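You operate a simulated robot arm through the tools that you are given. There is no shell and no other tool. Be economical: measure what you need, move in short steps, check, and stop when the job is done.

Carry out the task below with a simulated robot arm. There is one attempt and no reset: what you move stays moved.

Task
Stand the orange rubber tip beside the cedar block. It goes on the side that lies toward x +1.0, y +0.0 (a direction in the base frame), with about 3 cm between them.

The check looks at the end state, three seconds after you hand in, the way a careful person would. Anything else that was tipped, shoved, dropped, spilled or broken makes it a failure.

Robot
A 6-joint arm with a two-finger parallel gripper, fixed in place. Base frame: the origin is at the foot of the arm, x ahead of it, y to its left, z up; the work surface is at about z = 0. Units: m, degrees, N and s.
With the tool pointing down near the work surface it reaches from about 0.12 to 0.5 m from the base axis. Its first joint turns from -72.0 to 72.0 degrees. Payload 0.65 kg.
The TCP is the grasp point between the finger pads, 0.025 m short of the fingertips. In the tool frame z runs along the fingers and y along their closing line. The gripper opens to 0.076 m. The fingers are 0.018 m wide and 0.01 m thick; the gripper's body (0.036 by 0.078 m) begins 0.045 m behind the TCP.
Orientation is told as [roll, pitch, yaw] about the base's x, y, z axes, in that order, counted from this pose: with the fingers straight down and closing along the base's y, the tool's x points along the base's -x, its y along +y and its z along -z.

Tools
- The arm moves only by the tool play_rows. Its argument "moves" is a list of rows, each a list of 3 entries, a list of its own where there are three numbers: the gripper command, from -1 (shut) to 1 (fully open), values between in proportion, then the shift along the tool's x, y, z in units of 25 mm (1.0 is 25 mm), then the turn about the tool's z in units of 4 degrees (1.0 is 4 degrees). In form: [[claw, [dx, dy, dz], spin], ...]. A call has 1 to 12 rows; each row shifts and turns the commanded pose from where the row before left it, along the tool's axes as they then stand. A call with a number of a shift or a turn outside -1 to 1 is refused whole. Each row takes 0.2 s and may step no farther than 0.05 m and 8.6 degrees from the row before; otherwise, or with a gripper value out of range, the whole call is refused. A pose out of reach is approached as far as the arm can. The call stops where the force on the tool passes 40 N (or 10 N more than at its start, if that is more) or the arm is blocked; 0.2 s more then pass. Each finger travels about 0.108 m/s and halts on what it meets, pressing with about 25 N; the grip force reading is that of the motor and also rises with nothing between the fingers. The clock runs only during rows and for 0.2 s after the last one: add rows that do not move to give the fingers time. The reply holds the time, the measured pose of the TCP, the force on the tool along the base axes, the opening and the grip force, in the units named above and with some noise.
- Cameras (640 x 400 px; columns grow to the right, rows downward): "scene" is fixed at [0.0605, 0.2624, 0.4158]; the picture's right is [-0.81, -0.59, 0.00], its down [-0.28, 0.39, -0.88] and it looks along [0.52, -0.71, -0.48] (base axes); focal length 301 px, centre (320, 200). "wrist" rides on the gripper at [-0.028, 0, -0.045] in the tool frame; the picture's right is [0.00, -1.00, 0.00], its down [0.97, 0.00, -0.24] and it looks along [0.24, 0.00, 0.97] (tool axes); focal length 218 px, centre (320, 200). There is no depth. A picture from a camera that has moved, and an enlarged one, comes with that camera's place and axes in the base frame and with its lens. The place of the scene camera against the robot may be out by one fixed shift of up to 0.012 m in any direction.
- camera(camera): a new picture of that camera. It takes no simulated time.
- close_up(camera, box): a new picture of the part [left, top, right, bottom] of that camera's present view, enlarged. It takes no simulated time.
- hand_in(): hands the job in; it is judged then, once.

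Go step by step. Nothing tells you positions but the pictures and the camera data: compare them with the known pose of the tool, close in by small moves and look again before you grip or let go. The budget is 90 turns and 36 pictures, counting those below and the enlarged ones. Unless the task says otherwise, let go and move clear before handing in, and close with one line.

The tools are called after "Request:" as a command line: name --argument value ..., lists and objects as JSON in quotes. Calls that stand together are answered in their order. play_rows: Moves the arm, as the interface text tells. Its arguments: {"type":"object","properties":{"moves":{"type":"array"}},"required":["moves"]} The other tools are called the same way: camera (camera) takes a picture; close_up (camera, box) takes an enlarged picture of a part of a camera's view; hand_in () hands the job in.

At the start:

```text
clock: 0.0
eef_pos: [0.2251, 0.0396, 0.2921]
tcp_rot: [0.1, 0.0, -0.1]
contact_force: [0.3, 0.5, 0.0]
grip_width: 0.0758
finger_force: 0.1
```

scene: 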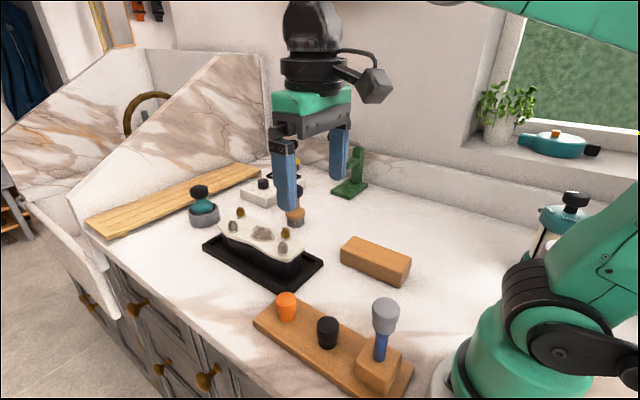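
wrist: 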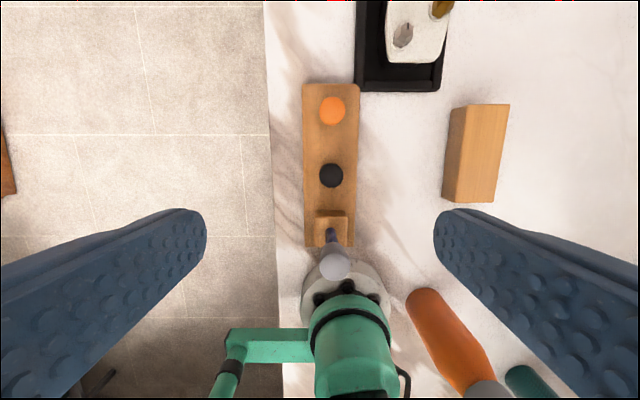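

The orange tip stands near the far end of a wooden board, at roughly x 0.30, y 0.02. The wooden block is at roughly x 0.25, y −0.17. I'll take enlarged views before moving.

Request:
close_up --camera "scene" --box '[240, 220, 440, 400]'

Request:
close_up --camera "wrist" --box '[280, 0, 540, 260]'

```text
2.22 times, centred on (340, 310) of scene
camera zoom: at [0.0605, 0.2624, 0.4158], right [-0.81, -0.59, 0.0], down [-0.28, 0.39, -0.88], along [0.52, -0.71, -0.48], focal length 668 px, centre (276, -44)
```

zoom: 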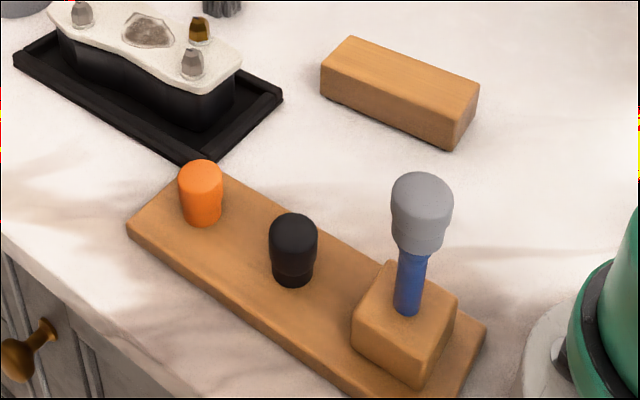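

```text
1.54 times, centred on (410, 130) of wrist
camera zoom: at [0.2521, 0.0395, 0.3362], right [0.0, -1.0, 0.0], down [-0.97, 0.0, 0.24], along [-0.24, 0.0, -0.97], focal length 336 px, centre (182, 308)
```

zoom: 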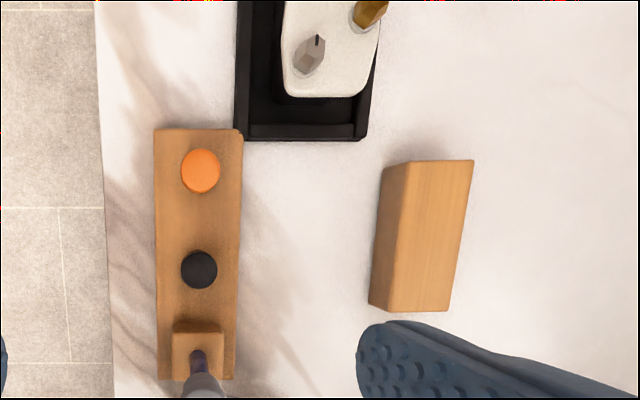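

The tip looks about 3 cm wide, spanning z 0.015 to 0.06, near (0.296, 0.025). The block spans x 0.173–0.304 and y −0.15 to −0.21, and is about 3 cm tall. I'll move above the tip and look again.

Request:
play_rows --moves '[[1, [-0.8, -0.2, 0.2], 0], [1, [-0.8, -0.2, 0.6], 0], [1, [-0.8, -0.18, 0.8], 0], [1, [-0.44, 0, 0.9], 0], [1, [0, 0, 1], 0], [1, [0, 0, 1], 0], [1, [0, 0, 0.9], 0], [1, [0, 0, 0.4], 0], [1, [0, 0, 0], 0]]'

Request:
camera --camera "wrist"

Request:
camera --camera "scene"

```text
clock: 2.0
eef_pos: [0.2947, 0.0256, 0.1474]
tcp_rot: [0.1, 0.0, 0.0]
contact_force: [0.8, 0.2, 0.2]
grip_width: 0.0764
finger_force: 0.1
```

```text
31 pictures are left
camera wrist: at [0.3217, 0.0257, 0.1918], right [0.0, -1.0, 0.0], down [-0.97, 0.0, 0.24], along [-0.24, 0.0, -0.97], focal length 218 px, centre (320, 200)
```

wrist: 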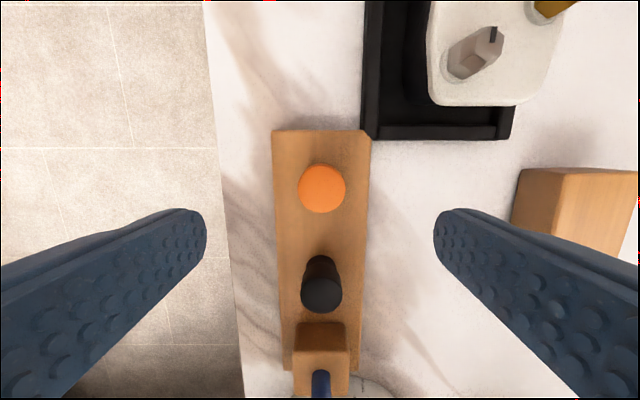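

```text
30 pictures are left
```

scene: 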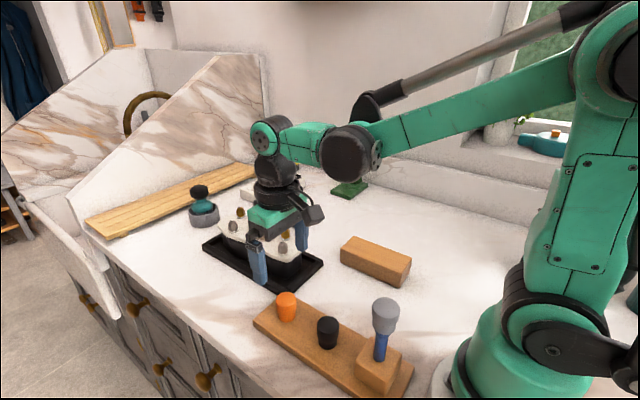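

The tip's centre works out at (0.2966, 0.0245), about 29 mm wide and well centred between the fingers. I'll go down partway and check the height from the scene camera.

Request:
play_rows --moves '[[1, [-0.08, -0.04, 1], 0], [1, [0, 0, 1], 0], [1, [0, 0, 1], 0], [1, [0, 0, 0.8], 0], [1, [0, 0, 0], 0]]'

Request:
close_up --camera "scene" --box '[220, 200, 380, 340]'

Request:
camera --camera "wrist"

```text
clock: 3.2
eef_pos: [0.2989, 0.0258, 0.0497]
tcp_rot: [0.1, 0.0, -0.1]
contact_force: [-0.5, -0.9, 0.0]
grip_width: 0.076
finger_force: 0.0
```

```text
2.86 times, centred on (300, 270) of scene
camera zoom: at [0.0605, 0.2624, 0.4158], right [-0.81, -0.59, 0.0], down [-0.28, 0.39, -0.88], along [0.52, -0.71, -0.48], focal length 859 px, centre (377, 0)
```

zoom: 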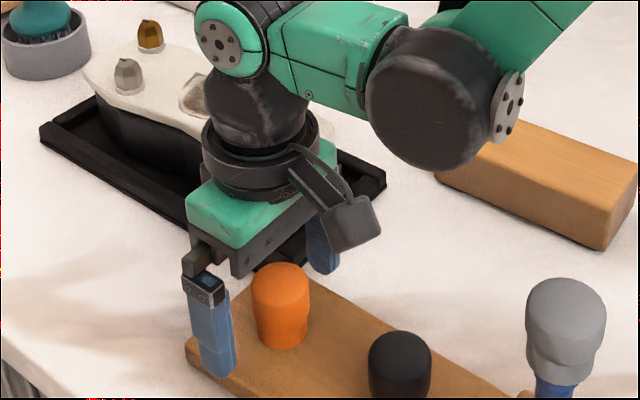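

```text
28 pictures are left
camera wrist: at [0.3263, 0.0257, 0.095], right [0.0, -1.0, 0.0], down [-0.97, 0.0, 0.24], along [-0.24, 0.0, -0.97], focal length 218 px, centre (320, 200)
```

wrist: 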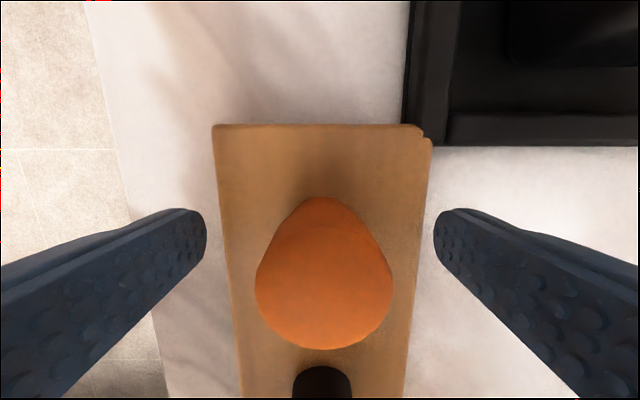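

The tip sits between the fingers and its top is at about z 0.055. I'll lower a few millimetres and close.

Request:
play_rows --moves '[[1, [0.04, 0, 0.16], 0], [1, [0, 0, 0], 0], [-1, [0, 0, 0], 0], [-1, [0, 0, 0], 0], [-1, [0, 0, 0], 0], [-1, [0, 0, 0], 0]]'

Request:
close_up --camera "scene" --box '[220, 200, 380, 340]'

```text
clock: 4.6
eef_pos: [0.2984, 0.026, 0.0475]
tcp_rot: [0.0, 0.0, 0.0]
contact_force: [-0.2, 0.1, 0.4]
grip_width: 0.03
finger_force: 25.1
```

```text
2.86 times, centred on (300, 270) of scene
camera zoom: at [0.0605, 0.2624, 0.4158], right [-0.81, -0.59, 0.0], down [-0.28, 0.39, -0.88], along [0.52, -0.71, -0.48], focal length 859 px, centre (377, 0)
```

zoom: 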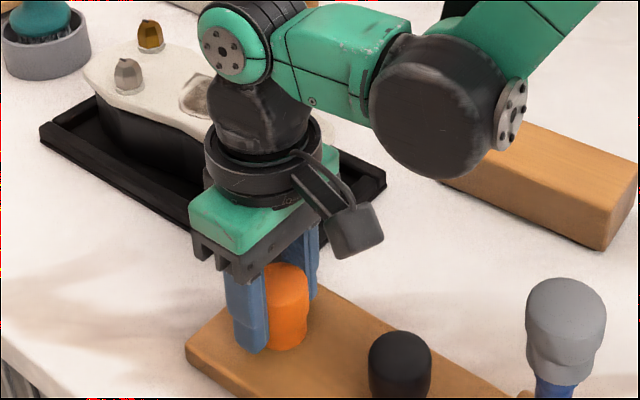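

The grip holds at 30 mm wide with 25 N. I'll lift slowly straight up and check that only the tip comes with it.

Request:
play_rows --moves '[[-1, [0, 0, -0.2], 0], [-1, [0, 0, -0.3], 0], [-1, [0, 0, -0.5], 0], [-1, [0, 0, -0.6], 0], [-1, [0, 0, -0.8], 0], [-1, [0, 0, -0.8], 0], [-1, [0, 0, 0], 0]]'

Request:
close_up --camera "scene" --box '[200, 160, 440, 370]'

```text
clock: 6.2
eef_pos: [0.2978, 0.0274, 0.13]
tcp_rot: [0.1, 0.0, 0.0]
contact_force: [-0.2, -0.5, -0.8]
grip_width: 0.0297
finger_force: 24.7
```

```text
1.90 times, centred on (320, 265) of scene
camera zoom: at [0.0605, 0.2624, 0.4158], right [-0.81, -0.59, 0.0], down [-0.28, 0.39, -0.88], along [0.52, -0.71, -0.48], focal length 573 px, centre (320, 76)
```

zoom: 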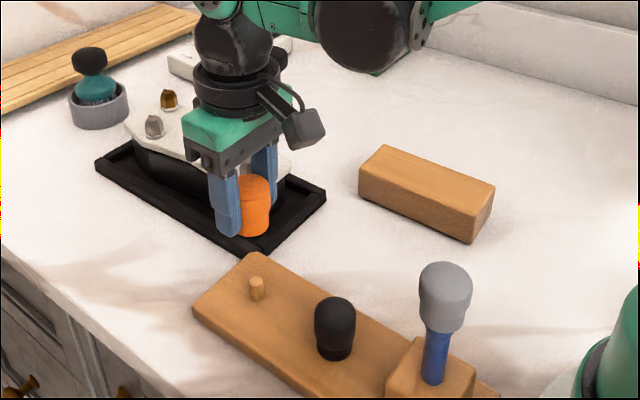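

The tip came off a short peg cleanly, and its base is about 32 mm below the TCP. I'll carry it over to roughly (0.35, −0.18) and look.

Request:
play_rows --moves '[[-1, [0, -0.5, -0.3], 0], [-1, [0, -0.9, 0], 0], [-1, [0, -1, 0], 0], [-1, [0, -1, 0], 0], [-1, [0, -1, 0], 0], [-1, [0, -1, 0], 0], [-1, [0, -1, 0], 0], [-1, [0, -1, 0], 0], [-1, [-0.5, -0.6, 0], 0], [-1, [-0.8, -0.3, 0], 0], [-1, [-0.8, 0, 0], 0], [-1, [0, 0, 0], 0]]'

Request:
camera --camera "wrist"

Request:
camera --camera "scene"

```text
clock: 8.8
eef_pos: [0.3507, -0.1813, 0.1346]
tcp_rot: [0.1, -0.1, 0.0]
contact_force: [0.3, -0.5, -0.8]
grip_width: 0.0296
finger_force: 25.2
```

```text
25 pictures are left
camera wrist: at [0.3767, -0.1817, 0.18], right [0.0, -1.0, 0.0], down [-0.97, 0.0, 0.24], along [-0.24, 0.0, -0.97], focal length 218 px, centre (320, 200)
```

wrist: 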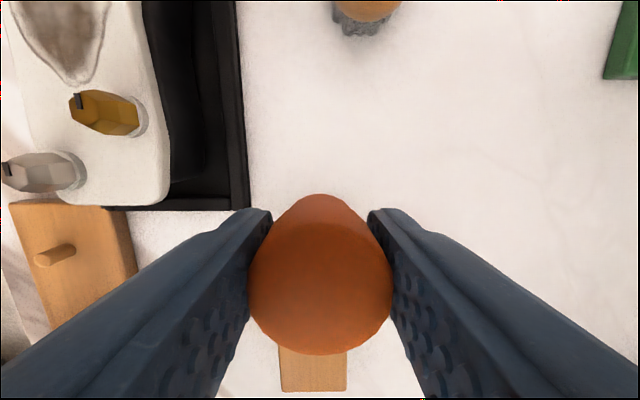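

```text
24 pictures are left
```

scene: 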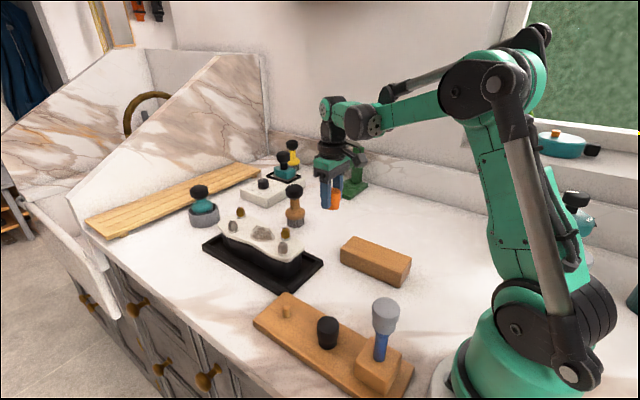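

The block's far end is at x ≈ 0.305 by the wrist pictures, so a tip centre at x 0.350, y −0.178 gives a 3 cm gap. I'll lower most of the way and check.

Request:
play_rows --moves '[[-1, [0.02, 0.12, 0.8], 0], [-1, [0, 0, 0.9], 0], [-1, [0, 0, 0.8], 0], [-1, [0, 0, 0.5], 0], [-1, [0, 0, 0.3], 0], [-1, [0, 0, 0], 0]]'

Request:
close_up --camera "scene" --box '[270, 140, 430, 290]'

```text
clock: 10.2
eef_pos: [0.3474, -0.1821, 0.0504]
tcp_rot: [0.1, 0.0, 0.0]
contact_force: [0.1, 0.7, -0.9]
grip_width: 0.0295
finger_force: 24.6
```

```text
2.67 times, centred on (350, 215) of scene
camera zoom: at [0.0605, 0.2624, 0.4158], right [-0.81, -0.59, 0.0], down [-0.28, 0.39, -0.88], along [0.52, -0.71, -0.48], focal length 802 px, centre (240, 160)
```

zoom: 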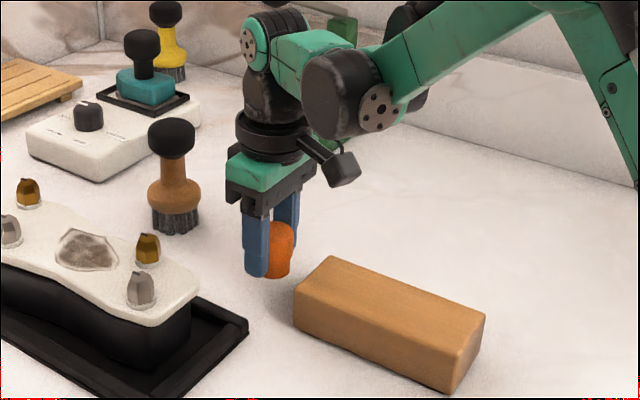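

The tip is still clear of the surface by about 1.5 cm. I'll correct x and y slightly and go down in small steps, watching the force.

Request:
play_rows --moves '[[-1, [-0.1, 0.16, 0.2], 0], [-1, [0, 0, 0.15], 0], [-1, [0, 0, 0.1], 0], [-1, [0, 0, 0], 0]]'

```text
clock: 11.2
eef_pos: [0.3513, -0.1754, 0.041]
tcp_rot: [0.1, 0.0, -0.1]
contact_force: [-0.4, 0.7, -0.6]
grip_width: 0.0296
finger_force: 25.2
```

Request:
play_rows --moves '[[-1, [0, 0, 0.08], 0], [-1, [0, 0, 0.08], 0], [-1, [0, 0, 0], 0]]'

Request:
close_up --camera "scene" --box '[300, 170, 400, 260]'

```text
clock: 12.0
eef_pos: [0.3533, -0.1772, 0.0366]
tcp_rot: [0.2, -0.1, 0.0]
contact_force: [0.5, -0.3, -0.2]
grip_width: 0.0298
finger_force: 25.1
```

```text
4.44 times, centred on (350, 215) of scene
camera zoom: at [0.0605, 0.2624, 0.4158], right [-0.81, -0.59, 0.0], down [-0.28, 0.39, -0.88], along [0.52, -0.71, -0.48], focal length 1336 px, centre (187, 133)
```

zoom: 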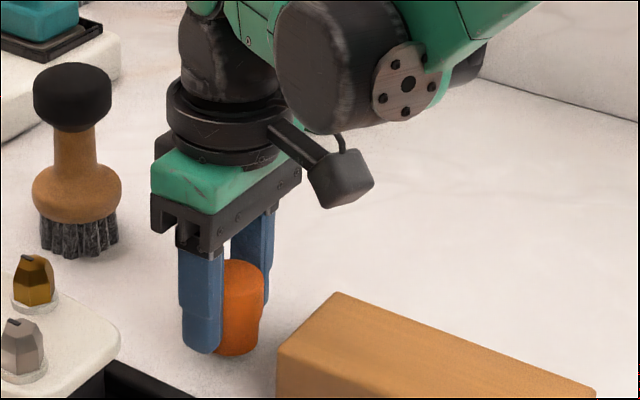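

No contact yet. I'll continue in about 1.5 mm steps.

Request:
play_rows --moves '[[-1, [0.05, 0, 0.06], 0], [-1, [0, 0, 0], 0]]'

Request:
play_rows --moves '[[-1, [0, 0, 0.06], 0], [-1, [0, 0, 0], 0]]'

Request:
play_rows --moves '[[-1, [0, 0, 0.04], 0], [-1, [0, 0, 0], 0]]'

```text
clock: 12.6
eef_pos: [0.3502, -0.1763, 0.0347]
tcp_rot: [0.1, 0.0, 0.0]
contact_force: [0.8, 0.2, -0.2]
grip_width: 0.0298
finger_force: 25.0
```

```text
clock: 13.2
eef_pos: [0.3516, -0.1762, 0.0334]
tcp_rot: [0.0, 0.0, 0.0]
contact_force: [0.6, 0.2, 0.5]
grip_width: 0.0295
finger_force: 26.0
```

```text
clock: 13.8
eef_pos: [0.3509, -0.1763, 0.0337]
tcp_rot: [0.1, 0.0, 0.0]
contact_force: [0.7, -0.2, 0.3]
grip_width: 0.0297
finger_force: 25.2
```

Request:
play_rows --moves '[[-1, [0, 0, 0.05], 0], [-1, [0, 0, 0], 0]]'

Request:
play_rows --moves '[[-1, [0, 0, 0.05], 0], [-1, [0, 0, 0], 0]]'

Request:
close_up --camera "scene" --box '[300, 190, 380, 260]'

```text
clock: 14.4
eef_pos: [0.3508, -0.1758, 0.0317]
tcp_rot: [0.1, 0.1, 0.1]
contact_force: [-0.2, 0.5, -0.2]
grip_width: 0.0297
finger_force: 25.0
```

```text
clock: 15.0
eef_pos: [0.3502, -0.176, 0.0316]
tcp_rot: [0.0, -0.1, 0.1]
contact_force: [-0.6, -0.5, 36.7]
grip_width: 0.0304
finger_force: 24.6
```

```text
5.71 times, centred on (340, 225) of scene
camera zoom: at [0.0604, 0.2625, 0.4158], right [-0.81, -0.59, 0.0], down [-0.28, 0.39, -0.88], along [0.52, -0.71, -0.48], focal length 1718 px, centre (206, 57)
```

zoom: 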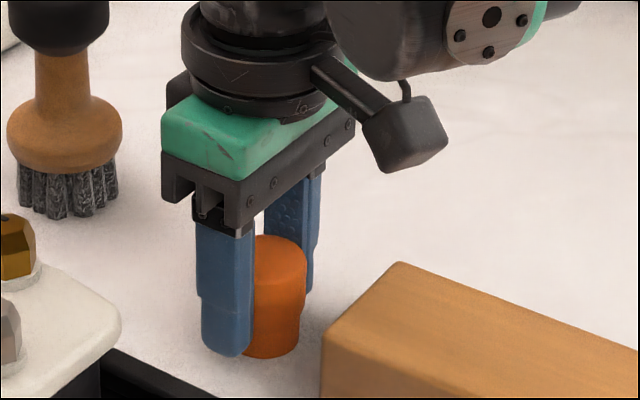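

The tip has touched down with 37 N of force at the expected height. I'll ease off by under a millimetre, then open partway.

Request:
play_rows --moves '[[-1, [0, 0, -0.03], 0], [-1, [0, 0, 0], 0]]'

Request:
play_rows --moves '[[-0.1, [0, 0, 0], 0], [0.1, [0, 0, 0], 0], [0.4, [0, 0, 0], 0], [0.4, [0, 0, 0], 0]]'

Request:
close_up --camera "scene" --box '[300, 190, 380, 260]'

```text
clock: 15.6
eef_pos: [0.3493, -0.1762, 0.0308]
tcp_rot: [0.1, -0.1, 0.0]
contact_force: [0.5, 0.1, -0.1]
grip_width: 0.0305
finger_force: 24.7
```

```text
clock: 16.6
eef_pos: [0.3497, -0.1763, 0.032]
tcp_rot: [0.1, 0.1, 0.0]
contact_force: [0.4, -0.2, -0.3]
grip_width: 0.0532
finger_force: 0.0
```

```text
5.71 times, centred on (340, 225) of scene
camera zoom: at [0.0605, 0.2624, 0.4158], right [-0.81, -0.59, 0.0], down [-0.28, 0.39, -0.88], along [0.52, -0.71, -0.48], focal length 1718 px, centre (206, 57)
```

zoom: 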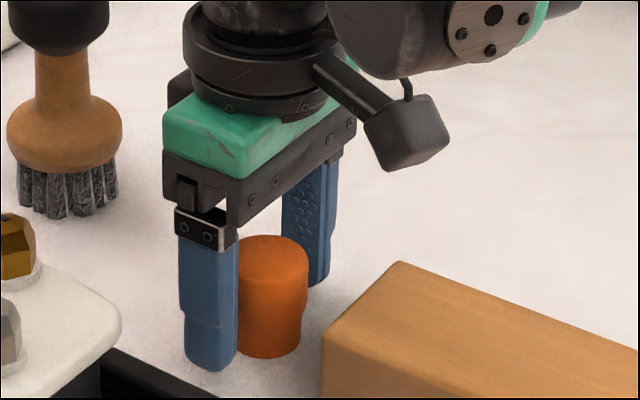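

The tip is standing free between the open fingers. I'll lift straight up, clear of it, and verify the gap.

Request:
play_rows --moves '[[0.4, [0, 0, -0.4], 0], [0.4, [0, 0, -0.8], 0], [0.4, [0, 0, -1], 0], [0.4, [0, 0, -1], 0], [0.4, [0, 0, -1], 0], [0.4, [0, 0, -1], 0], [0.4, [0, 0, -1], 0], [0.4, [0.6, 0, -0.6], 0], [0.4, [1, 0, 0], 0], [0.4, [1, 0, 0], 0], [0.4, [0, 0, 0], 0]]'

Request:
camera --camera "wrist"

Request:
camera --camera "scene"

```text
clock: 19.0
eef_pos: [0.2841, -0.177, 0.2016]
tcp_rot: [0.1, -0.1, 0.0]
contact_force: [-0.2, -0.9, -0.2]
grip_width: 0.0531
finger_force: 0.1
```

```text
19 pictures are left
camera wrist: at [0.3115, -0.177, 0.2464], right [0.0, -1.0, 0.0], down [-0.97, 0.0, 0.24], along [-0.24, 0.0, -0.97], focal length 218 px, centre (320, 200)
```

wrist: 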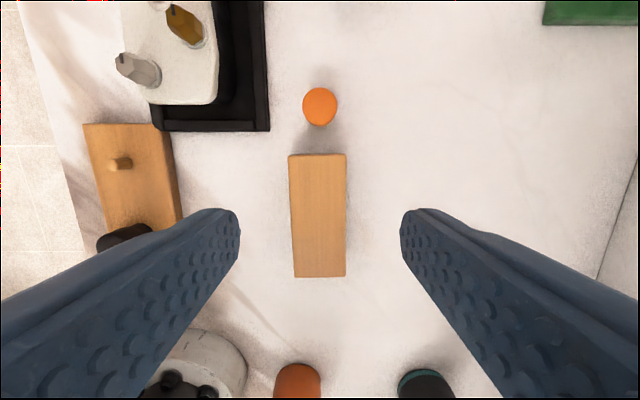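

```text
18 pictures are left
```

scene: 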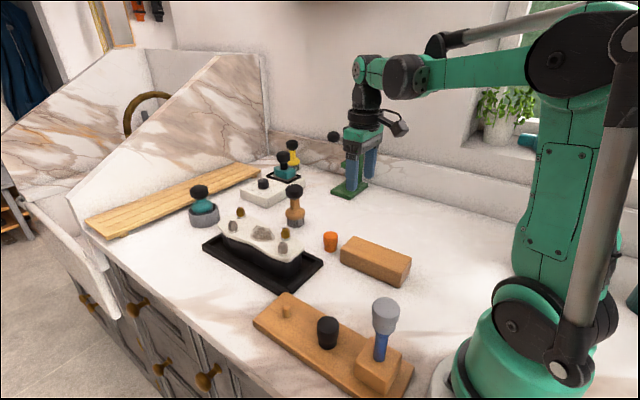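

The orange tip stands upright on the +x side of the block, centred on it, with a gap of about 3 cm. Nothing else has moved and the arm is clear, so I'm handing in.

Request:
hand_in

```text
The job is handed in.
```

The orange rubber tip is standing on the +x side of the cedar block with a gap of about 2.9 cm by the last wrist picture, the arm is clear, and the job is handed in.
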